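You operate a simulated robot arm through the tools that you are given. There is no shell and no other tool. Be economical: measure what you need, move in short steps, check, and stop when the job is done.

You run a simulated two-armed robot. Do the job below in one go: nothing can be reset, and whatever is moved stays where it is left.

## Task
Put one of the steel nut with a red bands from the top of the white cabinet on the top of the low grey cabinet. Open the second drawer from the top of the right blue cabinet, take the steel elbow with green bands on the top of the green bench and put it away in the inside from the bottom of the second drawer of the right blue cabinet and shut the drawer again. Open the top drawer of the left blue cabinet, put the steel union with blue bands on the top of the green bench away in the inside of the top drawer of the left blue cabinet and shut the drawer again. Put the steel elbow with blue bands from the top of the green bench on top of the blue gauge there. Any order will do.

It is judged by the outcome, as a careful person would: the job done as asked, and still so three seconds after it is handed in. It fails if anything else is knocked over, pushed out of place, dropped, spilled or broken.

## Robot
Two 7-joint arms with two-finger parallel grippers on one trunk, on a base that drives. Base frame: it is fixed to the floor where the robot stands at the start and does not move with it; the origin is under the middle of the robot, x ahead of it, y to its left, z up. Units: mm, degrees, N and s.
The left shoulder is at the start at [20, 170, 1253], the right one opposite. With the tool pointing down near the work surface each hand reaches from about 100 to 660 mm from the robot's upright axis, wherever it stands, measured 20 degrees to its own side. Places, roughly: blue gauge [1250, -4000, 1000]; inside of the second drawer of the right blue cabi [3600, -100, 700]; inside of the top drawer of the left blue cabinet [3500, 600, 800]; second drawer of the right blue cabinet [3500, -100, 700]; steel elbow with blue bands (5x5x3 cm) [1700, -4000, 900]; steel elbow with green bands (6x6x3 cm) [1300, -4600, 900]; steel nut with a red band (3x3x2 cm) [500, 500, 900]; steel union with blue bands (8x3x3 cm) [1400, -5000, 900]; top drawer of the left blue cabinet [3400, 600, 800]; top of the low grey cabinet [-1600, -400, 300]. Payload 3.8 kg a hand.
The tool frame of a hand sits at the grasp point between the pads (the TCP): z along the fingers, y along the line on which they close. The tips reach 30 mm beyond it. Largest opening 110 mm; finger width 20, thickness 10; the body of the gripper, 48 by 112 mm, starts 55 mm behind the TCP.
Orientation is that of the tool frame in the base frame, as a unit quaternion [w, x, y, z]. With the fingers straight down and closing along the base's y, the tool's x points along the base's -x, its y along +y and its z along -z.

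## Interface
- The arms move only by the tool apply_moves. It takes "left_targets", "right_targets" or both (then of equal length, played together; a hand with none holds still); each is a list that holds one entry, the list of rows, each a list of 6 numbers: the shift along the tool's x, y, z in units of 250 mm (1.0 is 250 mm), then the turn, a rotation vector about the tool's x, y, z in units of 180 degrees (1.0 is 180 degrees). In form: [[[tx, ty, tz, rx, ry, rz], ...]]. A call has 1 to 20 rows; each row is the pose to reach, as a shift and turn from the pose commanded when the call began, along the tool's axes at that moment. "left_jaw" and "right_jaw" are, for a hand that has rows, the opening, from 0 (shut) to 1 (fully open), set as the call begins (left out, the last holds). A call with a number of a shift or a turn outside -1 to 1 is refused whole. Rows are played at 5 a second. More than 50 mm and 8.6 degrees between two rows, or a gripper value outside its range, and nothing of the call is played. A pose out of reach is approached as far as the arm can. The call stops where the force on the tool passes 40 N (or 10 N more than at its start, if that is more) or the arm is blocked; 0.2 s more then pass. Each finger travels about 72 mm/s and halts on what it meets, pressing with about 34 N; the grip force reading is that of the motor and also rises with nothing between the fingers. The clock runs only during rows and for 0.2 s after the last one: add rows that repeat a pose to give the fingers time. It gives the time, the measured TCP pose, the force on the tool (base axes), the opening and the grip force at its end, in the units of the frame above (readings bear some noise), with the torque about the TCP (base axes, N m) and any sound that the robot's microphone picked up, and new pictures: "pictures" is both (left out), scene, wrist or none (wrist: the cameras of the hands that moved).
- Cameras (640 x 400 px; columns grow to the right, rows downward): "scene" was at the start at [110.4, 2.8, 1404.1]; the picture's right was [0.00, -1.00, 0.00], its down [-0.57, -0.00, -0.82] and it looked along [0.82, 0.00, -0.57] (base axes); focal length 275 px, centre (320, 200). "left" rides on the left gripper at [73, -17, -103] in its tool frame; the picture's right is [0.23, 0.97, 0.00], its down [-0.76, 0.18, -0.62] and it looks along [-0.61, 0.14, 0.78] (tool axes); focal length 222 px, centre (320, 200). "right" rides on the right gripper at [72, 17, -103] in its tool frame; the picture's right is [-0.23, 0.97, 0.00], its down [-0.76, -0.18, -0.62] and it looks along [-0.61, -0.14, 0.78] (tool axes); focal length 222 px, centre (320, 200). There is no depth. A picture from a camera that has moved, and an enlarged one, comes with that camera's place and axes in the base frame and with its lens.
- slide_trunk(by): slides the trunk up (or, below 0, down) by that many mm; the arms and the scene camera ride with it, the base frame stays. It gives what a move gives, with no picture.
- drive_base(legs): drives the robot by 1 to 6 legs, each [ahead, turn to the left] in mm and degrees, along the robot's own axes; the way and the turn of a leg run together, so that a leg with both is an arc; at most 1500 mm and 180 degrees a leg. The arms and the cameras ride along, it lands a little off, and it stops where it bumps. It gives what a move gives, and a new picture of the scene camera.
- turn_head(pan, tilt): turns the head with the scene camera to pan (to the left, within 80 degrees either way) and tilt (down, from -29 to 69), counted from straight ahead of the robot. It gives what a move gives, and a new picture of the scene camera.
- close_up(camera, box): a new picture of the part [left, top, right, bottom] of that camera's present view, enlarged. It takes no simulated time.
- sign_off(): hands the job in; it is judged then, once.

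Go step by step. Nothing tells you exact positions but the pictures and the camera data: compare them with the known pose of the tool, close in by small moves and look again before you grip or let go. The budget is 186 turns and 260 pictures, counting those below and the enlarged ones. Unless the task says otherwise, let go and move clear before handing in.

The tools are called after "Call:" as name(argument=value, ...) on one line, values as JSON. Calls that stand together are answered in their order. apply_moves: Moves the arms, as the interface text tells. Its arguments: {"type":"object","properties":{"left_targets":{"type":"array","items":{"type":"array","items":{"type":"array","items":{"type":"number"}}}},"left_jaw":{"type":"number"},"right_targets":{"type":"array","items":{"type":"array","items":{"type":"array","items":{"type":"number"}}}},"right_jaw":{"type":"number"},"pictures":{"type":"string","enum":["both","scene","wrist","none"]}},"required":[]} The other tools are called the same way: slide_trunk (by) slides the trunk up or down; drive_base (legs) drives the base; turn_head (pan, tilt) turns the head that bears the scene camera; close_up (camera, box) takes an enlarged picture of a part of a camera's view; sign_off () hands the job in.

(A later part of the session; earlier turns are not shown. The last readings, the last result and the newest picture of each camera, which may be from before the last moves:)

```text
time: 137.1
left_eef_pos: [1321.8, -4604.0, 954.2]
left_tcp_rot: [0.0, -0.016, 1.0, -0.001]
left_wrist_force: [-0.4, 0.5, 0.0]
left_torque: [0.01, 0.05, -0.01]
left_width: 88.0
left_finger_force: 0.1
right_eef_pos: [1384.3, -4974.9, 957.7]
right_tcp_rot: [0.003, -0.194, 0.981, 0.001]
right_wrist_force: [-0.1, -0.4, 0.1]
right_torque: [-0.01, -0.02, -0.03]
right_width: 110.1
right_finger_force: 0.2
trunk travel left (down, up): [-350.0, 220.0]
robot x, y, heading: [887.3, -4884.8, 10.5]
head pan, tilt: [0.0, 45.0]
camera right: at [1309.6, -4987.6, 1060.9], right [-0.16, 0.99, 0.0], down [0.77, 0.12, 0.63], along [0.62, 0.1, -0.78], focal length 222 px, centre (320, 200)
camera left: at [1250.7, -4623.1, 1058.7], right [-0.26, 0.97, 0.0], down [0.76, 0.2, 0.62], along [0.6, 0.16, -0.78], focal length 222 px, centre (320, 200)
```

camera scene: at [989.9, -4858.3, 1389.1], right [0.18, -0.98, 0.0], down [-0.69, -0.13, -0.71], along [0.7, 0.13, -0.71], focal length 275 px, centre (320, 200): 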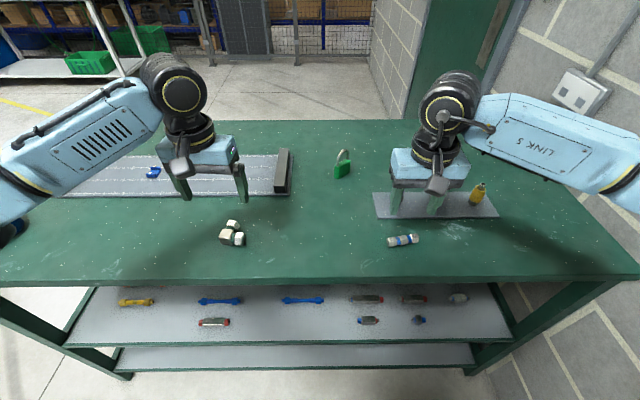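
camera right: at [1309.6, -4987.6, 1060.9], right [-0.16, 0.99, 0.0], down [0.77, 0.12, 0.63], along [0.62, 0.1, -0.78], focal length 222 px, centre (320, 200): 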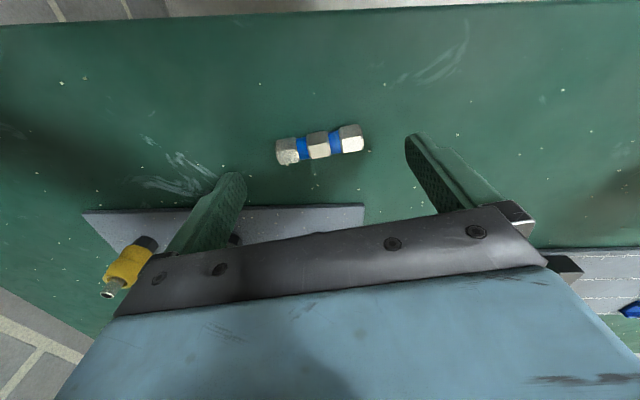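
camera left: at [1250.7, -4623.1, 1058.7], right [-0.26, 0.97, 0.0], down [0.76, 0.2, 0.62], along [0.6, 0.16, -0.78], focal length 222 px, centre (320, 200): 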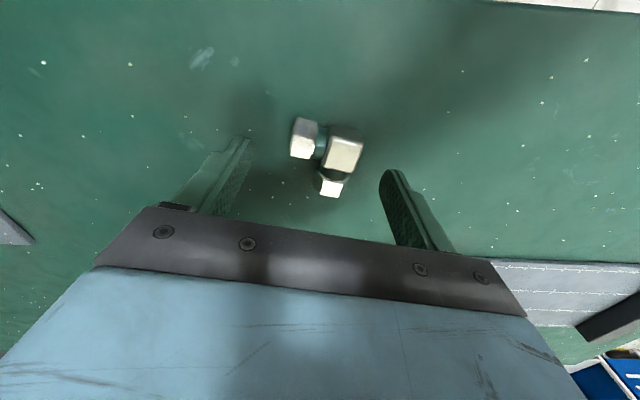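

Call:
apply_moves(left_targets=[[[0.006, 0.022, 0.05, 0, 0, 0], [0.006, 0.022, 0.1, 0, 0, 0], [0.006, 0.022, 0.13, 0, 0, 0], [0.006, 0.022, 0.13, 0, 0, 0]]], right_targets=[[[0.003, -0.003, 0.05, 0, 0, 0], [0.003, -0.003, 0.1, 0, 0, 0], [0.003, -0.003, 0.14, 0, 0, 0], [0.003, -0.003, 0.14, 0, 0, 0]]], pictures="wrist")

```text
time: 138.1
left_eef_pos: [1321.4, -4597.9, 923.9]
left_tcp_rot: [0.0, -0.017, 1.0, -0.001]
left_wrist_force: [0.3, -0.8, 0.8]
left_torque: [-0.02, 0.02, 0.0]
left_width: 88.0
left_finger_force: 0.1
right_eef_pos: [1383.8, -4978.1, 923.4]
right_tcp_rot: [0.003, -0.194, 0.981, 0.001]
right_wrist_force: [0.5, -0.4, -0.4]
right_torque: [-0.02, 0.01, 0.0]
right_width: 109.7
right_finger_force: 0.1
trunk travel left (down, up): [-350.0, 220.0]
robot x, y, heading: [886.8, -4880.3, 10.6]
head pan, tilt: [0.0, 45.0]
camera right: at [1309.8, -4990.4, 1026.2], right [-0.16, 0.99, 0.0], down [0.77, 0.12, 0.63], along [0.62, 0.1, -0.78], focal length 222 px, centre (320, 200)
camera left: at [1249.9, -4617.5, 1026.2], right [-0.26, 0.97, 0.0], down [0.76, 0.2, 0.62], along [0.6, 0.16, -0.78], focal length 222 px, centre (320, 200)
```

right: 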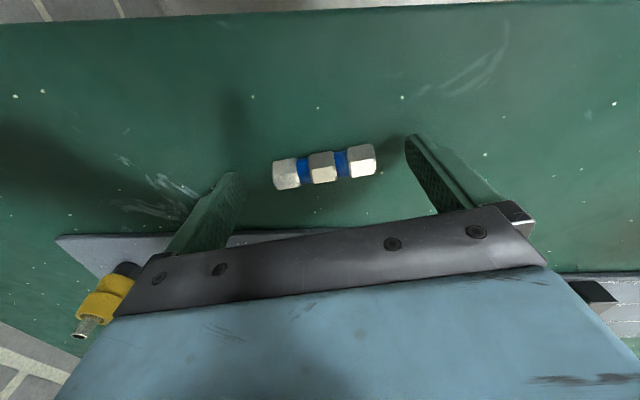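
left: 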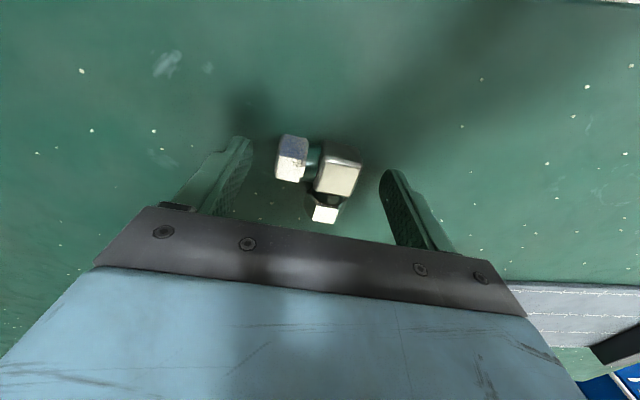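

Call:
apply_moves(left_targets=[[[0, 0, 0.013, 0, 0, 0], [0, 0, 0.013, 0, 0, 0], [0, 0, 0.013, 0, 0, 0], [0, 0, 0.013, 0, 0, 0], [0, 0, 0.013, 0, 0, 0]]], right_targets=[[[0, 0, 0.013, 0, 0, 0], [0, 0, 0.013, 0, 0, 0], [0, 0, 0.013, 0, 0, 0], [0, 0, 0.013, 0, 0, 0], [0, 0, 0.013, 0, 0, 0]]], left_jaw=0, right_jaw=0, pictures="wrist")

```text
time: 139.3
left_eef_pos: [1321.5, -4599.2, 920.4]
left_tcp_rot: [0.0, -0.016, 1.0, -0.001]
left_wrist_force: [-0.6, -0.2, 1.4]
left_torque: [-0.09, 0.04, 0.0]
left_width: 53.5
left_finger_force: 34.2
right_eef_pos: [1384.4, -4976.0, 920.5]
right_tcp_rot: [0.003, -0.194, 0.981, 0.001]
right_wrist_force: [2.1, 0.2, 2.1]
right_torque: [0.08, -0.05, -0.03]
right_width: 68.9
right_finger_force: 34.3
trunk travel left (down, up): [-350.0, 220.0]
robot x, y, heading: [889.3, -4879.4, 10.4]
head pan, tilt: [0.0, 45.0]
camera right: at [1310.5, -4989.7, 1023.7], right [-0.16, 0.99, 0.0], down [0.77, 0.12, 0.63], along [0.62, 0.1, -0.78], focal length 222 px, centre (320, 200)
camera left: at [1249.7, -4617.4, 1023.3], right [-0.26, 0.97, 0.0], down [0.76, 0.2, 0.62], along [0.6, 0.16, -0.78], focal length 222 px, centre (320, 200)
```

right: 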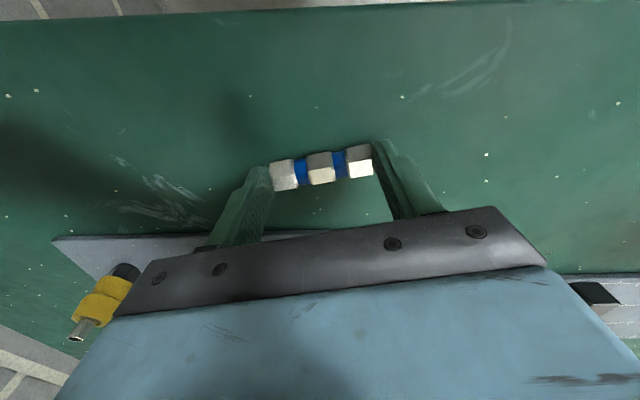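
left: 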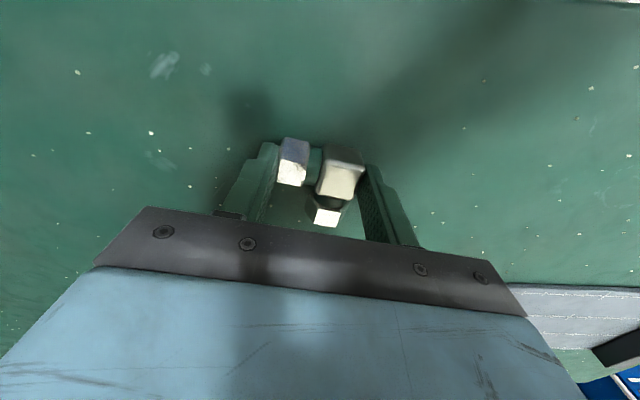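

Both parts are gripped. I lift, tuck both hands in and drive back round the bench towards the blue cabinets.

Call:
apply_moves(left_targets=[[[0, 0, -0.12, 0, 0, 0], [0, 0, -0.3, 0, 0, 0], [0, 0, -0.48, 0, 0, 0], [0.1, 0, -0.64, 0, 0, 0], [0.25, 0, -0.76, 0, 0, 0], [0.4, 0, -0.86, 0, 0, 0], [0.55, 0, -0.92, 0, 0, 0]]], right_targets=[[[0, 0, -0.12, 0, 0, 0], [0, 0, -0.3, 0, 0, 0], [0, 0, -0.48, 0, 0, 0], [0.1, 0, -0.64, 0, 0, 0], [0.25, 0, -0.76, 0, 0, 0], [0.4, 0, -0.86, 0, 0, 0], [0.55, 0, -0.92, 0, 0, 0]]], pictures="wrist")

Call:
turn_head(pan=0, tilt=20)

Call:
drive_base(legs=[[0, 90.5], [1304, 0], [0, -97], [865, 0]])

```text
time: 140.9
left_eef_pos: [1182.7, -4601.7, 1154.4]
left_tcp_rot: [-0.001, -0.015, 1.0, -0.001]
left_wrist_force: [0.0, -0.9, -1.0]
left_torque: [-0.01, -0.02, -0.04]
left_width: 53.4
left_finger_force: 33.6
right_eef_pos: [1251.9, -5030.7, 1149.6]
right_tcp_rot: [0.003, -0.195, 0.981, 0.0]
right_wrist_force: [-0.4, -0.1, -1.8]
right_torque: [0.0, -0.04, 0.04]
right_width: 69.1
right_finger_force: 34.2
trunk travel left (down, up): [-350.0, 220.0]
robot x, y, heading: [889.3, -4878.4, 10.8]
head pan, tilt: [0.0, 45.0]
camera right: at [1177.8, -5043.0, 1252.7], right [-0.16, 0.99, 0.0], down [0.77, 0.12, 0.63], along [0.62, 0.1, -0.78], focal length 222 px, centre (320, 200)
camera left: at [1112.2, -4620.6, 1257.1], right [-0.26, 0.97, 0.0], down [0.76, 0.2, 0.62], along [0.6, 0.16, -0.78], focal length 222 px, centre (320, 200)
```

right: 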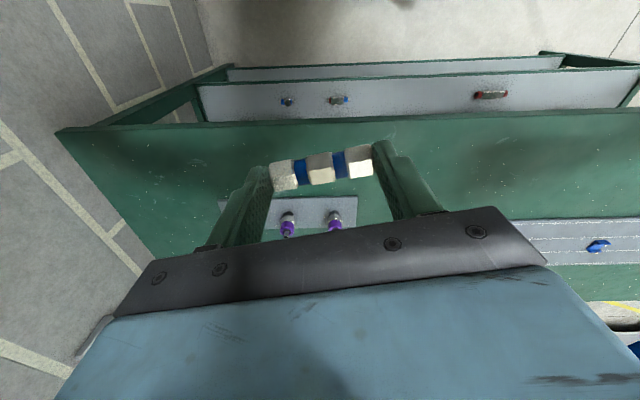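
left: 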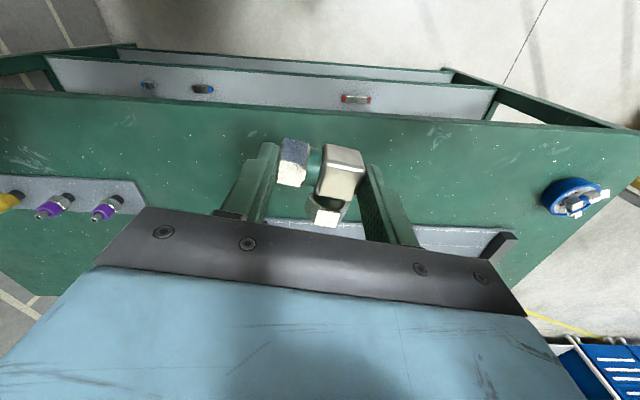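

```text
time: 141.8
left_eef_pos: [1184.5, -4600.5, 1153.1]
left_tcp_rot: [0.0, -0.016, 1.0, 0.0]
left_wrist_force: [-0.4, -0.6, -1.9]
left_torque: [-0.05, 0.01, -0.02]
left_width: 53.1
left_finger_force: 33.9
right_eef_pos: [1254.2, -5029.9, 1149.6]
right_tcp_rot: [0.003, -0.194, 0.981, 0.0]
right_wrist_force: [0.2, 0.4, -1.0]
right_torque: [0.01, -0.01, -0.02]
right_width: 69.1
right_finger_force: 34.2
trunk travel left (down, up): [-350.0, 220.0]
robot x, y, heading: [890.4, -4880.6, 10.6]
head pan, tilt: [0.0, 20.0]
camera scene: at [1002.0, -4855.8, 1427.7], right [0.18, -0.98, 0.0], down [-0.34, -0.06, -0.94], along [0.92, 0.17, -0.34], focal length 275 px, centre (320, 200)
```

scene: 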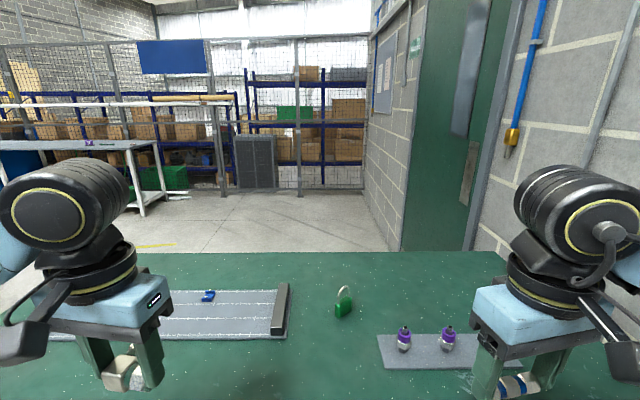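

```text
time: 160.6
left_eef_pos: [1780.7, -3224.8, 1153.7]
left_tcp_rot: [-0.001, 0.013, 1.0, -0.001]
left_wrist_force: [0.3, -0.9, -2.1]
left_torque: [-0.02, 0.03, 0.03]
left_width: 53.3
left_finger_force: 34.1
right_eef_pos: [1822.7, -3657.8, 1148.9]
right_tcp_rot: [0.003, -0.166, 0.986, 0.001]
right_wrist_force: [-0.1, -0.1, -0.4]
right_torque: [-0.04, 0.02, 0.02]
right_width: 69.0
right_finger_force: 33.9
trunk travel left (down, up): [-350.0, 220.0]
robot x, y, heading: [1471.2, -3487.5, 7.4]
head pan, tilt: [0.0, 20.0]
camera scene: at [1581.9, -3468.0, 1427.7], right [0.13, -0.99, 0.0], down [-0.34, -0.04, -0.94], along [0.93, 0.12, -0.34], focal length 275 px, centre (320, 200)
```

scene: 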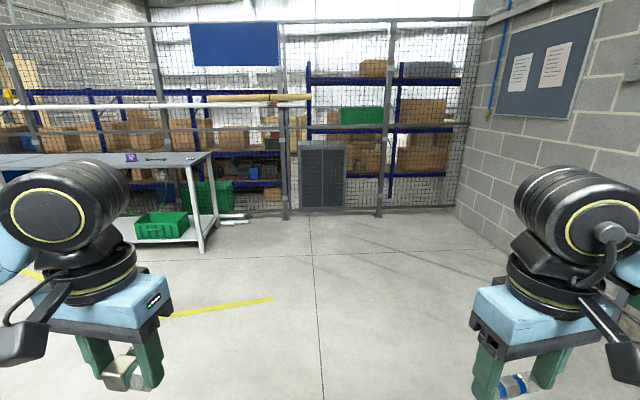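

Call:
drive_base(legs=[[700, 0], [0, 50]])

Call:
turn_head(pan=35, tilt=20)

```text
time: 166.6
left_eef_pos: [2176.6, -2991.3, 1153.2]
left_tcp_rot: [-0.001, -0.394, 0.919, -0.001]
left_wrist_force: [-0.5, -0.2, -1.8]
left_torque: [0.0, -0.01, 0.01]
left_width: 53.2
left_finger_force: 33.2
right_eef_pos: [2525.7, -3248.7, 1149.6]
right_tcp_rot: [0.003, -0.552, 0.834, 0.002]
right_wrist_force: [-0.2, -0.8, -0.8]
right_torque: [-0.03, 0.02, -0.02]
right_width: 68.9
right_finger_force: 34.2
trunk travel left (down, up): [-350.0, 220.0]
robot x, y, heading: [2162.6, -3400.9, 55.0]
head pan, tilt: [0.0, 20.0]
camera scene: at [2226.3, -3301.9, 1427.7], right [0.82, -0.57, 0.0], down [-0.2, -0.28, -0.94], along [0.54, 0.77, -0.34], focal length 275 px, centre (320, 200)
```

scene: 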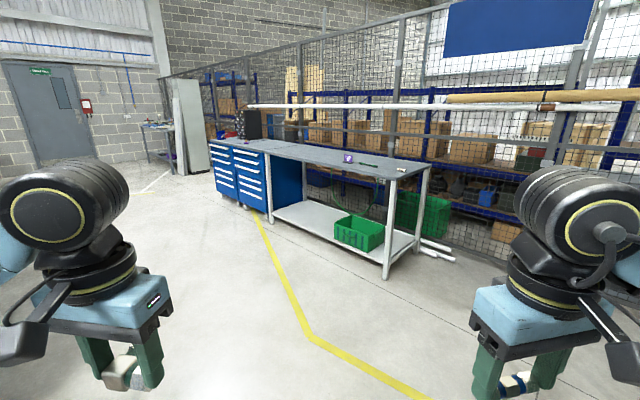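

```text
time: 167.6
left_eef_pos: [2175.6, -2991.8, 1153.5]
left_tcp_rot: [0.0, -0.394, 0.919, -0.002]
left_wrist_force: [0.0, -1.2, -1.3]
left_torque: [0.0, 0.02, 0.01]
left_width: 53.3
left_finger_force: 34.2
right_eef_pos: [2527.1, -3249.2, 1148.3]
right_tcp_rot: [0.003, -0.552, 0.834, 0.002]
right_wrist_force: [0.1, -0.2, -0.9]
right_torque: [-0.01, 0.0, 0.02]
right_width: 68.9
right_finger_force: 33.9
trunk travel left (down, up): [-350.0, 220.0]
robot x, y, heading: [2160.9, -3398.7, 55.0]
head pan, tilt: [35.0, 20.0]
camera scene: at [2173.2, -3285.4, 1427.7], right [1.0, 0.0, 0.0], down [0.0, -0.34, -0.94], along [0.0, 0.94, -0.34], focal length 275 px, centre (320, 200)
```

scene: 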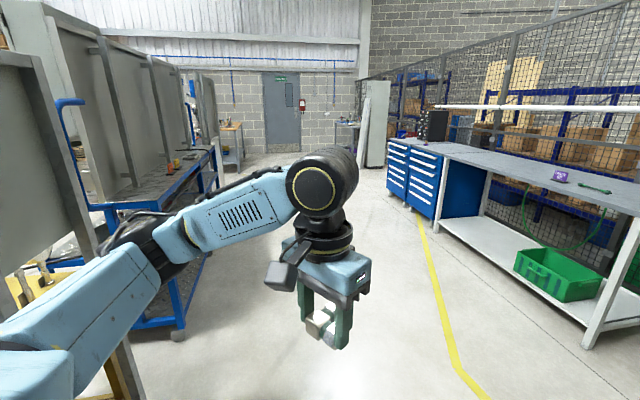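

Call:
drive_base(legs=[[0, 26.6], [1500, 0], [1500, 0], [250, 0], [0, -62]])

Call:
turn_head(pan=0, tilt=25)

```text
time: 187.7
left_eef_pos: [2893.9, 170.6, 1153.0]
left_tcp_rot: [-0.001, -0.086, 0.996, -0.001]
left_wrist_force: [-0.4, 0.1, -1.4]
left_torque: [0.03, 0.01, 0.0]
left_width: 53.0
left_finger_force: 33.4
right_eef_pos: [3021.4, -245.2, 1149.5]
right_tcp_rot: [0.003, -0.263, 0.965, 0.001]
right_wrist_force: [0.8, 0.0, 0.3]
right_torque: [0.02, -0.02, 0.01]
right_width: 68.8
right_finger_force: 34.3
trunk travel left (down, up): [-350.0, 220.0]
robot x, y, heading: [2636.7, -149.8, 18.5]
head pan, tilt: [35.0, 20.0]
camera scene: at [2715.1, -62.6, 1427.7], right [0.8, -0.59, 0.0], down [-0.2, -0.28, -0.94], along [0.56, 0.76, -0.34], focal length 275 px, centre (320, 200)
```

scene: 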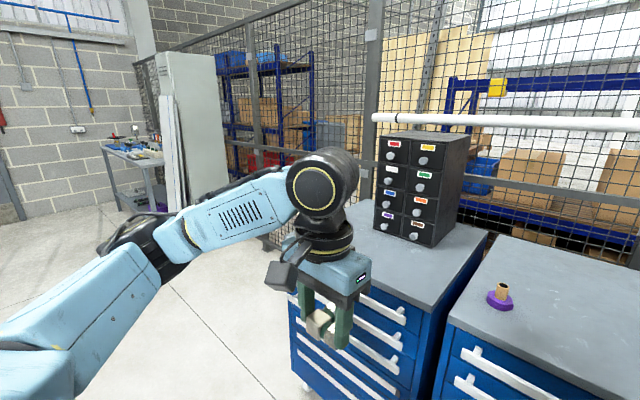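

```text
time: 188.7
left_eef_pos: [2894.3, 169.7, 1153.0]
left_tcp_rot: [-0.001, -0.086, 0.996, -0.001]
left_wrist_force: [0.0, 0.6, -0.2]
left_torque: [0.0, 0.01, 0.0]
left_width: 53.2
left_finger_force: 34.3
right_eef_pos: [3021.2, -244.4, 1149.4]
right_tcp_rot: [0.003, -0.262, 0.965, 0.001]
right_wrist_force: [0.3, 1.0, -1.0]
right_torque: [0.03, 0.01, 0.0]
right_width: 68.9
right_finger_force: 33.9
trunk travel left (down, up): [-350.0, 220.0]
robot x, y, heading: [2634.5, -147.5, 18.5]
head pan, tilt: [0.0, 25.0]
camera scene: at [2747.1, -107.9, 1419.6], right [0.32, -0.95, 0.0], down [-0.4, -0.13, -0.91], along [0.86, 0.29, -0.42], focal length 275 px, centre (320, 200)
```

scene: 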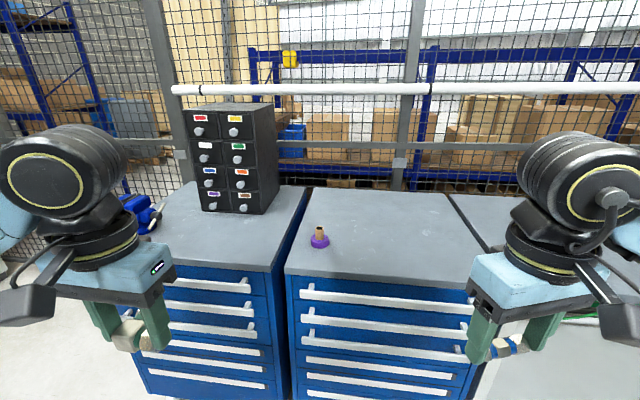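

I am in front of the two blue cabinets; the left one carries a small black drawer unit, the right one a purple item. I lower the trunk for a second viewpoint to measure heights.

Call:
slide_trunk(by=-150)

Call:
turn_head(pan=10, tilt=25)

Call:
close_up(camera="scene", box=[120, 180, 480, 400])

```text
time: 190.4
left_eef_pos: [2893.3, 170.6, 1001.7]
left_tcp_rot: [-0.001, -0.085, 0.996, -0.001]
left_wrist_force: [0.5, -0.5, -0.6]
left_torque: [0.0, 0.03, -0.02]
left_width: 53.1
left_finger_force: 34.3
right_eef_pos: [3021.1, -244.0, 999.3]
right_tcp_rot: [0.004, -0.262, 0.965, 0.0]
right_wrist_force: [-0.4, -0.5, -0.9]
right_torque: [0.05, 0.02, -0.01]
right_width: 68.9
right_finger_force: 34.5
trunk travel left (down, up): [-200.0, 370.0]
robot x, y, heading: [2642.3, -145.6, 18.3]
head pan, tilt: [0.0, 25.0]
```

```text
time: 191.2
left_eef_pos: [2893.9, 169.7, 1003.4]
left_tcp_rot: [0.0, -0.086, 0.996, -0.001]
left_wrist_force: [-0.4, -1.1, -1.3]
left_torque: [0.0, -0.01, 0.01]
left_width: 53.3
left_finger_force: 33.3
right_eef_pos: [3020.9, -244.4, 999.3]
right_tcp_rot: [0.003, -0.263, 0.965, 0.0]
right_wrist_force: [-0.7, 0.1, 0.1]
right_torque: [0.01, 0.0, 0.02]
right_width: 68.7
right_finger_force: 34.3
trunk travel left (down, up): [-200.0, 370.0]
robot x, y, heading: [2638.1, -145.2, 18.7]
head pan, tilt: [10.0, 25.0]
camera scene: at [2740.7, -93.3, 1269.6], right [0.48, -0.88, 0.0], down [-0.37, -0.2, -0.91], along [0.8, 0.43, -0.42], focal length 275 px, centre (320, 200)
```

scene: 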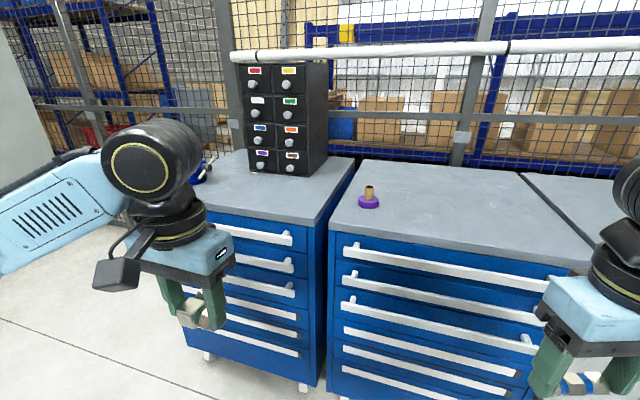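

```text
1.78 times, centred on (300, 290) of scene
camera zoom: at [2740.7, -93.3, 1269.6], right [0.48, -0.88, 0.0], down [-0.37, -0.2, -0.91], along [0.8, 0.43, -0.42], focal length 488 px, centre (356, 40)
```

zoom: 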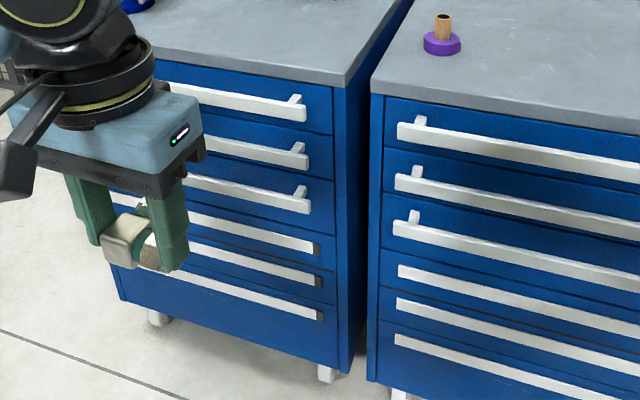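

Call:
drive_base(legs=[[0, -18.5], [365, 0], [0, 11]])

Call:
turn_head(pan=0, tilt=50)

```text
time: 195.3
left_eef_pos: [3302.3, 140.5, 1003.6]
left_tcp_rot: [-0.001, -0.026, 1.0, 0.0]
left_wrist_force: [-0.2, 0.6, -0.8]
left_torque: [0.01, -0.01, 0.0]
left_width: 53.2
left_finger_force: 33.9
right_eef_pos: [3379.5, -285.2, 998.9]
right_tcp_rot: [0.003, -0.204, 0.979, 0.0]
right_wrist_force: [0.3, 1.1, -0.2]
right_torque: [-0.05, 0.01, -0.01]
right_width: 69.0
right_finger_force: 34.1
trunk travel left (down, up): [-200.0, 370.0]
robot x, y, heading: [3012.7, -145.9, 11.7]
head pan, tilt: [10.0, 25.0]
camera scene: at [3118.9, -102.0, 1269.6], right [0.37, -0.93, 0.0], down [-0.39, -0.16, -0.91], along [0.84, 0.34, -0.42], focal length 275 px, centre (320, 200)
```

scene: 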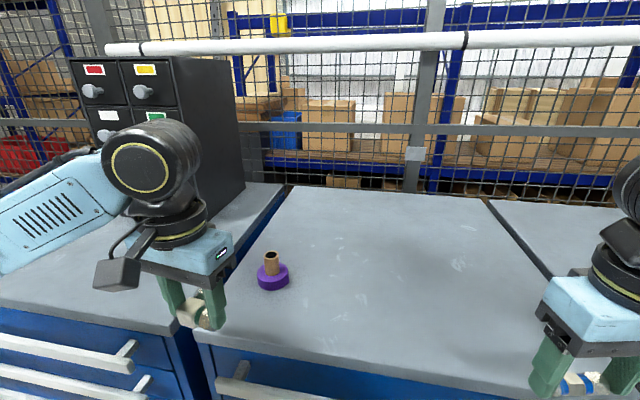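

```text
time: 196.2
left_eef_pos: [3303.3, 140.0, 1003.4]
left_tcp_rot: [-0.001, -0.025, 1.0, -0.002]
left_wrist_force: [-0.4, 0.3, -1.2]
left_torque: [0.0, 0.03, 0.02]
left_width: 52.9
left_finger_force: 33.7
right_eef_pos: [3378.8, -287.1, 998.7]
right_tcp_rot: [0.003, -0.204, 0.979, 0.001]
right_wrist_force: [0.6, -0.1, -0.7]
right_torque: [-0.02, -0.03, 0.0]
right_width: 68.9
right_finger_force: 34.0
trunk travel left (down, up): [-200.0, 370.0]
robot x, y, heading: [3013.0, -143.5, 11.8]
head pan, tilt: [0.0, 50.0]
camera scene: at [3108.8, -120.9, 1232.2], right [0.2, -0.98, 0.0], down [-0.75, -0.16, -0.64], along [0.63, 0.13, -0.77], focal length 275 px, centre (320, 200)
```

scene: 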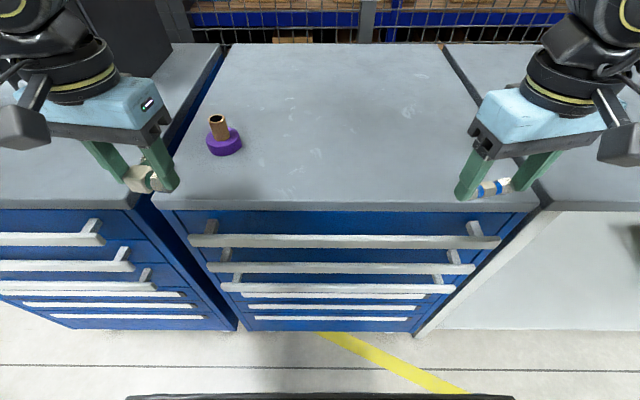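

Call:
apply_moves(left_targets=[[[-0.14, -0.09, 0, 0, 0, 0], [-0.28, -0.18, 0.02, 0, 0, 0], [-0.42, -0.27, 0.08, 0, 0, 0], [-0.57, -0.35, 0.2, 0, 0, 0], [-0.57, -0.35, 0.34, 0, 0, 0], [-0.57, -0.35, 0.34, 0, 0, 0]]])

```text
refused: row 4 steps farther than a row can; nothing moved
```

Call:
apply_moves(left_targets=[[[-0.14, -0.09, 0, 0, 0, 0], [-0.28, -0.18, 0.02, 0, 0, 0], [-0.42, -0.27, 0.06, 0, 0, 0], [-0.52, -0.33, 0.14, 0, 0, 0], [-0.57, -0.35, 0.24, 0, 0, 0], [-0.57, -0.35, 0.34, 0, 0, 0], [-0.57, -0.35, 0.34, 0, 0, 0]]])

```text
time: 197.6
left_eef_pos: [3451.9, 60.4, 932.1]
left_tcp_rot: [0.012, -0.026, 1.0, -0.004]
left_wrist_force: [-5.6, 1.0, 17.4]
left_torque: [0.39, 0.38, 0.07]
left_width: 53.0
left_finger_force: 33.5
right_eef_pos: [3379.9, -287.1, 999.0]
right_tcp_rot: [0.002, -0.204, 0.979, 0.001]
right_wrist_force: [-0.4, -0.3, -1.2]
right_torque: [0.03, 0.06, -0.01]
right_width: 69.2
right_finger_force: 33.7
trunk travel left (down, up): [-200.0, 370.0]
robot x, y, heading: [3011.1, -145.5, 11.9]
head pan, tilt: [0.0, 50.0]
stopped in row 7 (left hand): the force on the tool passed its limit at 68 N (the readings are from after the stop); the commanded pose is now the measured one
camera scene: at [3108.4, -121.2, 1232.2], right [0.2, -0.98, 0.0], down [-0.75, -0.16, -0.64], along [0.63, 0.13, -0.77], focal length 275 px, centre (320, 200)
camera left: at [3378.5, 40.1, 1034.7], right [-0.28, 0.96, -0.01], down [0.74, 0.22, 0.64], along [0.62, 0.17, -0.77], focal length 222 px, centre (320, 200)
```

scene: 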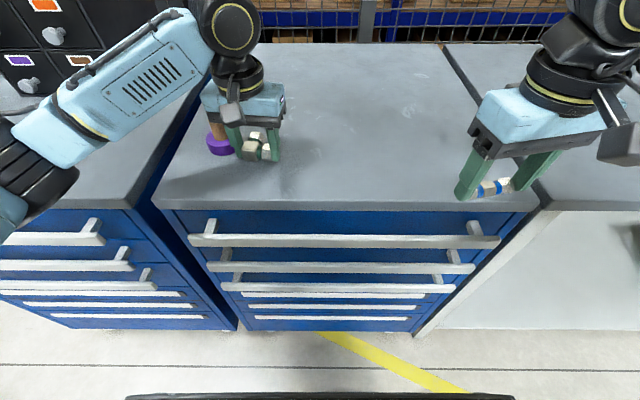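
left: 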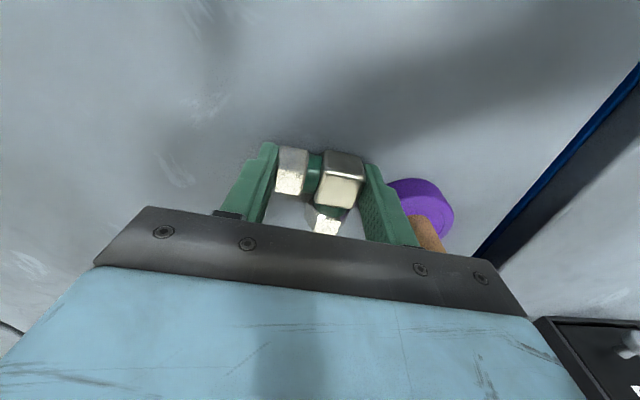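

Call:
apply_moves(left_targets=[[[0, 0, -0.05, 0, 0, 0], [0, -0.12, -0.05, 0, 0, 0], [0, -0.24, -0.05, 0, 0, 0], [0, -0.24, -0.05, 0, 0, 0]]], pictures="wrist")

```text
time: 198.6
left_eef_pos: [3456.4, -1.7, 943.1]
left_tcp_rot: [0.01, -0.027, 1.0, -0.003]
left_wrist_force: [-0.3, 0.2, -1.7]
left_torque: [-0.01, 0.02, -0.01]
left_width: 52.9
left_finger_force: 34.2
right_eef_pos: [3379.2, -287.0, 999.4]
right_tcp_rot: [0.002, -0.205, 0.979, 0.001]
right_wrist_force: [0.4, -0.3, -0.2]
right_torque: [0.02, 0.0, 0.01]
right_width: 68.7
right_finger_force: 34.1
trunk travel left (down, up): [-200.0, 370.0]
robot x, y, heading: [3011.6, -143.8, 11.7]
head pan, tilt: [0.0, 50.0]
camera left: at [3382.3, -21.7, 1044.9], right [-0.28, 0.96, -0.01], down [0.74, 0.22, 0.64], along [0.61, 0.17, -0.77], focal length 222 px, centre (320, 200)
```

left: 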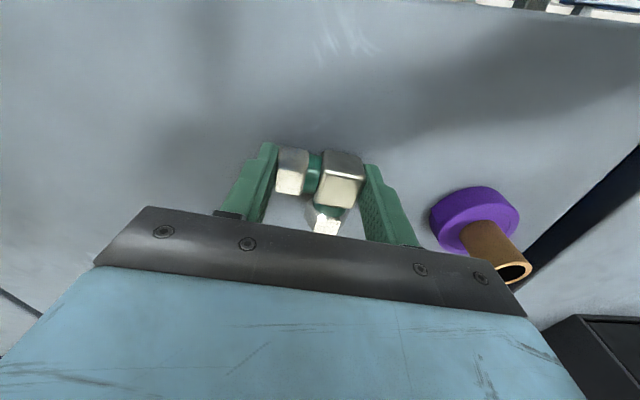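

Call:
apply_moves(left_targets=[[[0, 0, 0.02, 0, 0, 0], [0, 0, 0.03, 0, 0, 0], [0, 0, 0.036, 0, 0, 0], [0, 0, 0.042, 0, 0, 0], [0, 0, 0.048, 0, 0, 0], [0, 0, 0.054, 0, 0, 0]]], pictures="none")

```text
time: 200.0
left_eef_pos: [3454.3, -0.3, 932.6]
left_tcp_rot: [0.013, -0.026, 1.0, -0.004]
left_wrist_force: [0.7, -0.3, 27.1]
left_torque: [0.51, 0.3, -0.03]
left_width: 53.2
left_finger_force: 34.0
right_eef_pos: [3378.0, -285.6, 1000.1]
right_tcp_rot: [0.003, -0.204, 0.979, 0.001]
right_wrist_force: [0.7, -0.1, 0.2]
right_torque: [-0.01, 0.02, 0.0]
right_width: 68.9
right_finger_force: 34.6
trunk travel left (down, up): [-200.0, 370.0]
robot x, y, heading: [3011.7, -142.4, 11.7]
head pan, tilt: [0.0, 50.0]
```

Contact; I open and lift.

Call:
apply_moves(left_targets=[[[0, 0, -0.004, 0, 0, 0], [0, 0, -0.004, 0, 0, 0], [0, 0, -0.02, 0, 0, 0], [0, 0, -0.12, 0, 0, 0], [0, 0, -0.28, 0, 0, 0], [0.1, 0, -0.44, 0, 0, 0], [0.25, 0, -0.5, 0, 0, 0], [0.4, 0.08, -0.5, 0, 0, 0], [0.55, 0.16, -0.5, 0, 0, 0]]], left_jaw=0.7, pictures="scene")

```text
time: 202.0
left_eef_pos: [3311.4, 34.7, 1051.7]
left_tcp_rot: [0.009, -0.027, 1.0, -0.003]
left_wrist_force: [0.0, -0.6, 0.1]
left_torque: [-0.01, -0.01, 0.02]
left_width: 77.1
left_finger_force: 0.1
right_eef_pos: [3378.2, -287.5, 998.8]
right_tcp_rot: [0.003, -0.204, 0.979, 0.0]
right_wrist_force: [0.1, -0.1, -1.2]
right_torque: [0.03, -0.01, 0.02]
right_width: 68.7
right_finger_force: 33.9
trunk travel left (down, up): [-200.0, 370.0]
robot x, y, heading: [3010.9, -144.2, 11.9]
head pan, tilt: [0.0, 50.0]
camera scene: at [3108.1, -120.6, 1232.2], right [0.2, -0.98, 0.0], down [-0.75, -0.16, -0.64], along [0.63, 0.13, -0.77], focal length 275 px, centre (320, 200)
```

scene: 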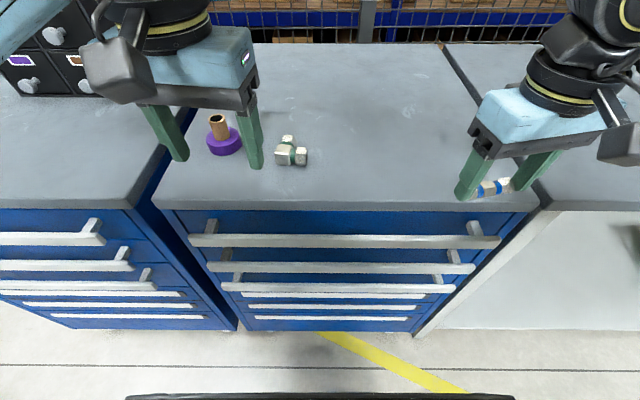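

The green elbow waits on the right cabinet top (top surface z≈900). Now I back off and move in front of the left cabinet with the union in the right hand.

Call:
drive_base(legs=[[-300, 0], [0, 90], [610, 0], [0, -90]])

Call:
turn_head(pan=0, tilt=35)

```text
time: 214.8
left_eef_pos: [2854.3, 601.6, 1051.5]
left_tcp_rot: [0.01, -0.06, 0.998, -0.003]
left_wrist_force: [0.1, 0.6, -0.1]
left_torque: [-0.02, 0.04, 0.02]
left_width: 76.7
left_finger_force: 0.0
right_eef_pos: [2941.2, 285.3, 999.0]
right_tcp_rot: [0.003, -0.235, 0.972, 0.002]
right_wrist_force: [0.4, 0.0, -1.1]
right_torque: [-0.03, -0.02, 0.03]
right_width: 68.7
right_finger_force: 34.5
trunk travel left (down, up): [-200.0, 370.0]
robot x, y, heading: [2564.5, 406.0, 15.2]
head pan, tilt: [0.0, 50.0]
camera scene: at [2660.3, 434.8, 1232.2], right [0.27, -0.96, 0.0], down [-0.74, -0.2, -0.64], along [0.62, 0.17, -0.77], focal length 275 px, centre (320, 200)
```

scene: 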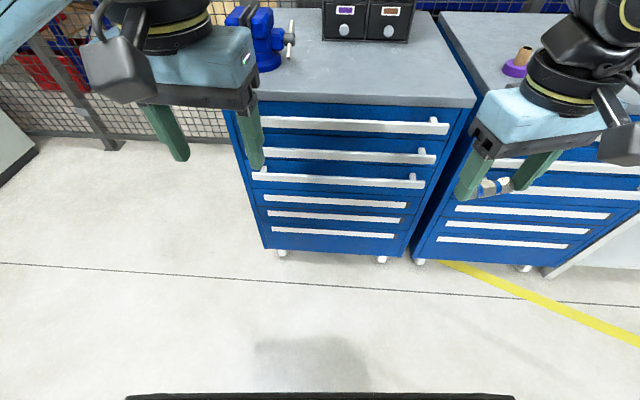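

```text
time: 215.6
left_eef_pos: [2853.0, 602.6, 1051.2]
left_tcp_rot: [0.011, -0.058, 0.998, -0.003]
left_wrist_force: [1.0, -0.2, 0.7]
left_torque: [0.02, -0.01, -0.01]
left_width: 76.9
left_finger_force: 0.1
right_eef_pos: [2941.6, 287.3, 998.8]
right_tcp_rot: [0.002, -0.236, 0.972, 0.002]
right_wrist_force: [0.7, -0.2, -0.3]
right_torque: [-0.04, 0.0, 0.01]
right_width: 68.5
right_finger_force: 34.0
trunk travel left (down, up): [-200.0, 370.0]
robot x, y, heading: [2565.5, 403.7, 15.3]
head pan, tilt: [0.0, 35.0]
camera scene: at [2670.9, 437.9, 1253.8], right [0.27, -0.96, 0.0], down [-0.55, -0.15, -0.82], along [0.79, 0.22, -0.57], focal length 275 px, centre (320, 200)
```

scene: 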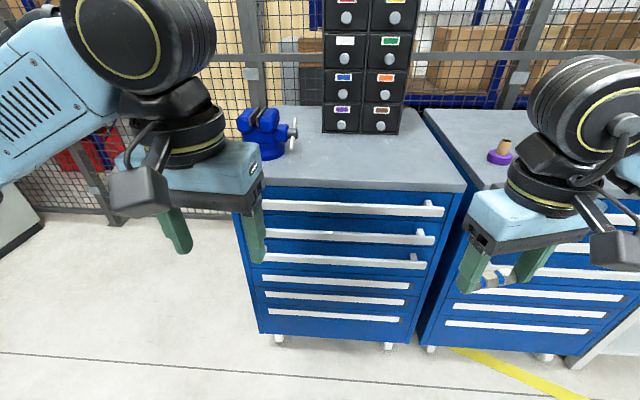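

Left top-drawer handle runs from about [3152, 718] to [3245, 300] at z≈857. I align to it, open the left hand and turn it 90° so one finger can hook behind the bar.

Call:
drive_base(legs=[[0, -2.8], [35, 0]])

Call:
apply_moves(left_targets=[[[-0.1, 0, 0, 0, 0, 0.045], [-0.2, 0, 0, 0, 0, 0.09], [-0.3, 0, 0, 0, 0, 0.135], [-0.4, 0, 0, 0, 0, 0.18], [-0.5, 0, 0, 0, 0, 0.225], [-0.55, 0, 0, 0, 0, 0.27], [-0.6, 0, 0, 0, 0, 0.315], [-0.65, 0, 0, 0, 0, 0.36], [-0.7, 0, 0, 0, 0, 0.405], [-0.75, 0, 0, 0, 0, 0.45], [-0.8, 0, 0, 0, 0, 0.495], [-0.8, 0, 0, 0, 0, 0.495]]], left_jaw=0.5)

```text
time: 216.9
left_eef_pos: [2899.4, 594.9, 1049.9]
left_tcp_rot: [0.009, -0.034, 0.999, -0.003]
left_wrist_force: [0.7, -0.5, 0.6]
left_torque: [0.03, 0.04, 0.0]
left_width: 76.9
left_finger_force: 0.1
right_eef_pos: [2971.2, 276.5, 997.8]
right_tcp_rot: [0.003, -0.211, 0.977, 0.002]
right_wrist_force: [0.4, -0.7, -0.5]
right_torque: [0.0, 0.02, 0.01]
right_width: 68.8
right_finger_force: 33.7
trunk travel left (down, up): [-200.0, 370.0]
robot x, y, heading: [2597.3, 414.5, 12.7]
head pan, tilt: [0.0, 35.0]
camera scene: at [2708.4, 440.7, 1253.7], right [0.22, -0.98, 0.0], down [-0.56, -0.12, -0.82], along [0.8, 0.18, -0.57], focal length 275 px, centre (320, 200)
```

scene: 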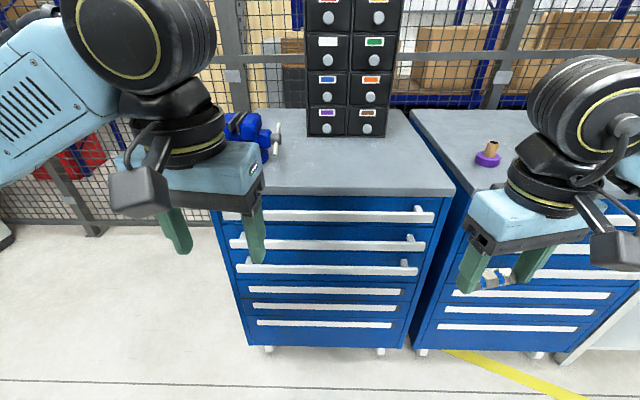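

```text
time: 219.5
left_eef_pos: [3097.3, 610.3, 1055.5]
left_tcp_rot: [0.008, 0.679, 0.735, 0.005]
left_wrist_force: [0.2, -1.1, -0.8]
left_torque: [0.0, 0.02, 0.0]
left_width: 55.0
left_finger_force: 0.0
right_eef_pos: [2969.6, 276.6, 998.3]
right_tcp_rot: [0.003, -0.211, 0.978, 0.001]
right_wrist_force: [-0.2, -0.3, 0.6]
right_torque: [-0.04, 0.06, 0.0]
right_width: 68.6
right_finger_force: 34.1
trunk travel left (down, up): [-200.0, 370.0]
robot x, y, heading: [2596.2, 415.8, 12.9]
head pan, tilt: [0.0, 35.0]
camera scene: at [2707.1, 440.5, 1253.9], right [0.22, -0.98, 0.0], down [-0.56, -0.12, -0.82], along [0.8, 0.18, -0.57], focal length 275 px, centre (320, 200)
camera left: at [3073.2, 680.6, 1157.6], right [0.95, 0.31, 0.02], down [0.23, -0.74, 0.63], along [0.21, -0.6, -0.77], focal length 222 px, centre (320, 200)
```

scene: 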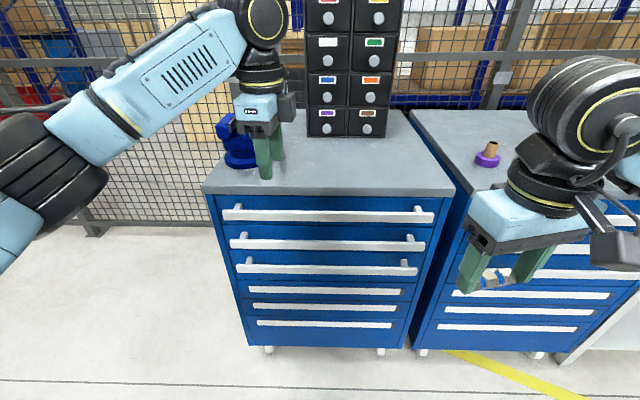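
left: 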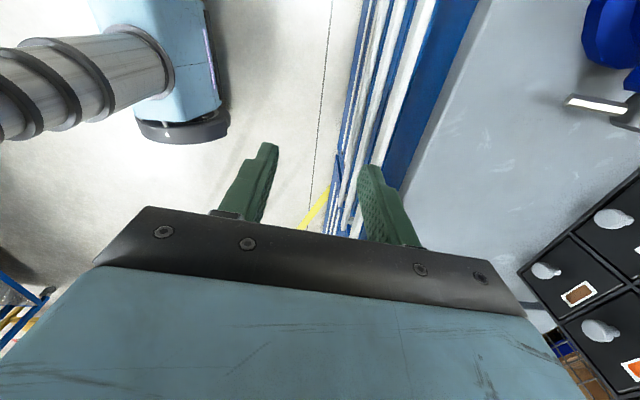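

Call:
close_up(camera="left", box=[300, 0, 500, 130])

Call:
close_up(camera="scene", box=[195, 170, 445, 300])

```text
3.08 times, centred on (400, 65) of left
camera zoom: at [3073.2, 680.6, 1157.6], right [0.95, 0.31, 0.02], down [0.23, -0.74, 0.63], along [0.21, -0.6, -0.77], focal length 684 px, centre (74, 615)
```

zoom: 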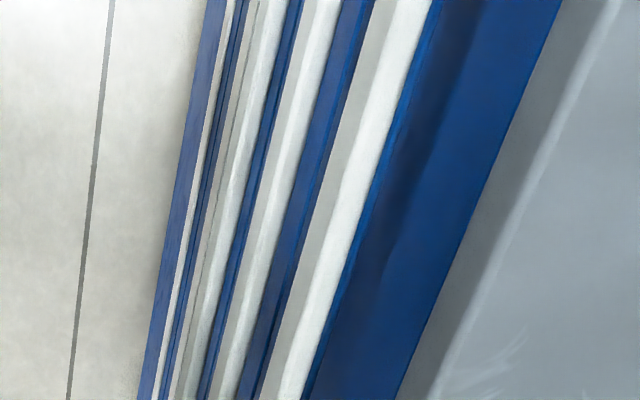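

```text
2.56 times, centred on (320, 235) of scene
camera zoom: at [2707.1, 440.5, 1253.9], right [0.22, -0.98, 0.0], down [-0.56, -0.12, -0.82], along [0.8, 0.18, -0.57], focal length 703 px, centre (320, 110)
```

zoom: 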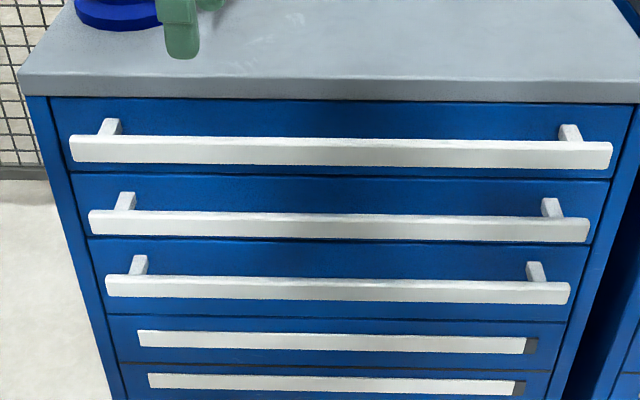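

Call:
apply_moves(left_targets=[[[0.015, 0.1, 0.1, 0, 0, -0.02], [0.03, 0.2, 0.2, 0, 0, -0.045], [0.045, 0.3, 0.3, 0, 0, -0.045], [0.058, 0.404, 0.4, 0, 0, -0.045], [0.058, 0.404, 0.42, 0, 0, -0.045], [0.058, 0.404, 0.42, 0, 0, -0.045]]], left_jaw=0.36)

Call:
close_up(camera="left", box=[220, 40, 460, 240])

```text
time: 220.9
left_eef_pos: [3192.0, 633.2, 948.2]
left_tcp_rot: [0.009, 0.624, 0.782, 0.003]
left_wrist_force: [-0.1, 0.1, -0.4]
left_torque: [-0.01, 0.03, 0.01]
left_width: 39.6
left_finger_force: 0.0
left hand out of reach, approached as far as the arm can: row 4, 5, 6
right_eef_pos: [2969.5, 275.8, 998.3]
right_tcp_rot: [0.003, -0.211, 0.977, 0.0]
right_wrist_force: [0.3, 0.8, -1.0]
right_torque: [-0.01, -0.01, 0.01]
right_width: 68.9
right_finger_force: 33.7
trunk travel left (down, up): [-200.0, 370.0]
robot x, y, heading: [2601.0, 415.4, 12.5]
head pan, tilt: [0.0, 35.0]
camera scene: at [2707.2, 440.5, 1253.9], right [0.22, -0.98, 0.0], down [-0.56, -0.12, -0.82], along [0.8, 0.18, -0.57], focal length 275 px, centre (320, 200)
camera left: at [3158.2, 701.3, 1051.7], right [0.9, 0.44, 0.02], down [0.33, -0.7, 0.63], along [0.29, -0.56, -0.77], focal length 222 px, centre (320, 200)
```

scene: 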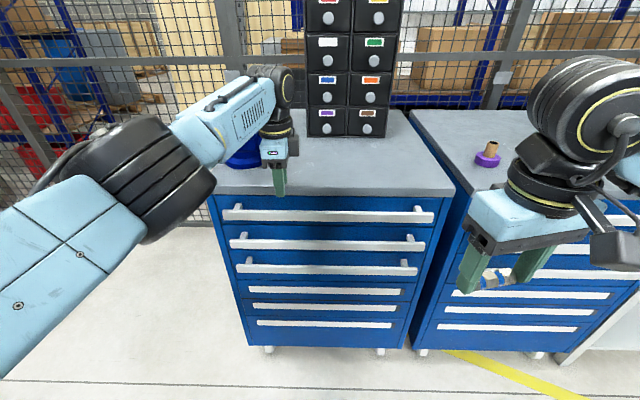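
left: 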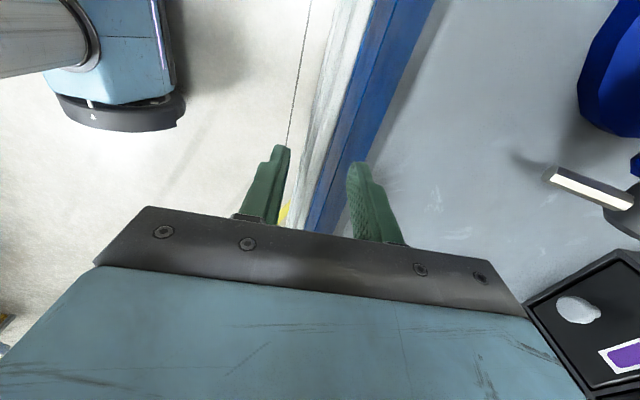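

```text
2.00 times, centred on (340, 140) of left
camera zoom: at [3158.2, 701.3, 1051.7], right [0.9, 0.44, 0.02], down [0.33, -0.7, 0.63], along [0.29, -0.56, -0.77], focal length 444 px, centre (280, 320)
```

zoom: 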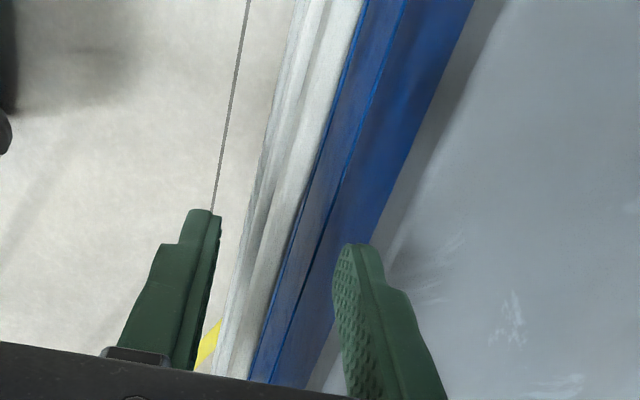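

Call:
apply_moves(left_targets=[[[0, -0.1, -0.1, 0, 0, 0], [0, -0.28, -0.12, 0, 0, 0], [0, -0.36, -0.12, 0, 0, 0]]], pictures="none")

Call:
drive_base(legs=[[70, 0]])

```text
time: 221.7
left_eef_pos: [3104.8, 612.6, 978.5]
left_tcp_rot: [0.008, 0.623, 0.782, 0.003]
left_wrist_force: [-0.1, -0.3, -0.3]
left_torque: [0.0, -0.01, -0.01]
left_width: 39.6
left_finger_force: 0.2
right_eef_pos: [2970.2, 275.4, 999.2]
right_tcp_rot: [0.003, -0.211, 0.977, 0.001]
right_wrist_force: [0.6, 0.4, -0.5]
right_torque: [-0.02, 0.01, -0.04]
right_width: 68.7
right_finger_force: 33.6
trunk travel left (down, up): [-200.0, 370.0]
robot x, y, heading: [2599.4, 413.9, 12.3]
head pan, tilt: [0.0, 35.0]
```

```text
time: 222.7
left_eef_pos: [3172.0, 630.0, 978.5]
left_tcp_rot: [0.01, 0.622, 0.783, 0.004]
left_wrist_force: [-0.4, 0.3, -0.3]
left_torque: [0.02, 0.07, -0.01]
left_width: 39.6
left_finger_force: 0.0
right_eef_pos: [3037.3, 293.2, 998.0]
right_tcp_rot: [0.002, -0.213, 0.977, 0.001]
right_wrist_force: [1.0, 1.2, -0.1]
right_torque: [0.0, 0.02, -0.01]
right_width: 68.8
right_finger_force: 33.9
trunk travel left (down, up): [-200.0, 370.0]
robot x, y, heading: [2663.4, 433.4, 12.5]
head pan, tilt: [0.0, 35.0]
camera scene: at [2775.1, 456.0, 1253.8], right [0.22, -0.98, 0.0], down [-0.56, -0.13, -0.82], along [0.8, 0.18, -0.57], focal length 275 px, centre (320, 200)
```

scene: 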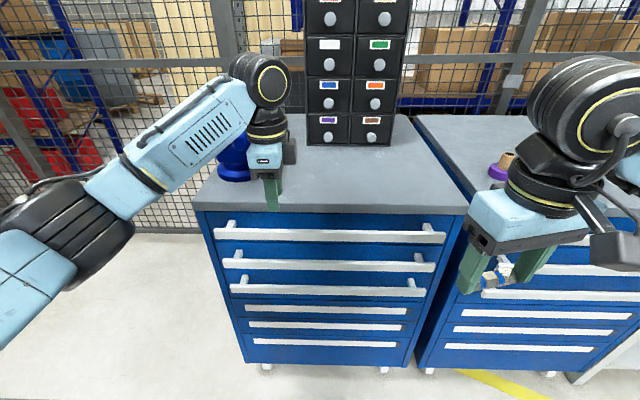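

Call:
apply_moves(left_targets=[[[-0.08, 0.06, 0.06, 0, 0, 0], [-0.16, 0.108, 0.14, 0, 0, 0], [-0.16, 0.108, 0.2, 0, 0, 0], [-0.16, 0.108, 0.2, 0, 0, 0]]], pictures="wrist")

Call:
close_up(camera="left", box=[220, 40, 460, 240])

```text
time: 223.7
left_eef_pos: [3205.2, 596.9, 930.2]
left_tcp_rot: [0.01, 0.622, 0.783, 0.005]
left_wrist_force: [0.1, -0.5, -0.1]
left_torque: [0.01, 0.02, -0.02]
left_width: 39.4
left_finger_force: 0.0
right_eef_pos: [3036.2, 291.8, 998.8]
right_tcp_rot: [0.002, -0.212, 0.977, 0.001]
right_wrist_force: [-0.4, 0.0, -1.3]
right_torque: [-0.01, 0.0, 0.01]
right_width: 68.8
right_finger_force: 33.9
trunk travel left (down, up): [-200.0, 370.0]
robot x, y, heading: [2668.2, 428.5, 12.8]
head pan, tilt: [0.0, 35.0]
camera left: at [3171.5, 664.0, 1031.9], right [0.9, 0.44, 0.02], down [0.33, -0.7, 0.63], along [0.29, -0.56, -0.77], focal length 222 px, centre (320, 200)
```

left: 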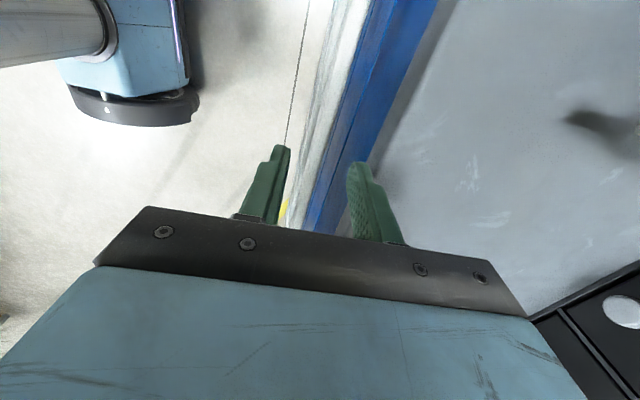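

```text
2.00 times, centred on (340, 140) of left
camera zoom: at [3171.5, 664.0, 1031.9], right [0.9, 0.44, 0.02], down [0.33, -0.7, 0.63], along [0.29, -0.56, -0.77], focal length 444 px, centre (280, 320)
```

zoom: 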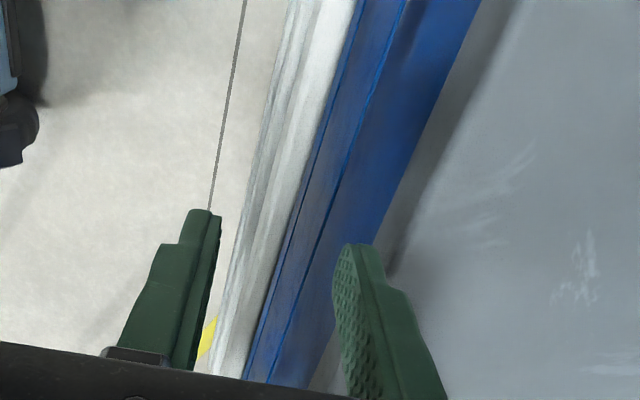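

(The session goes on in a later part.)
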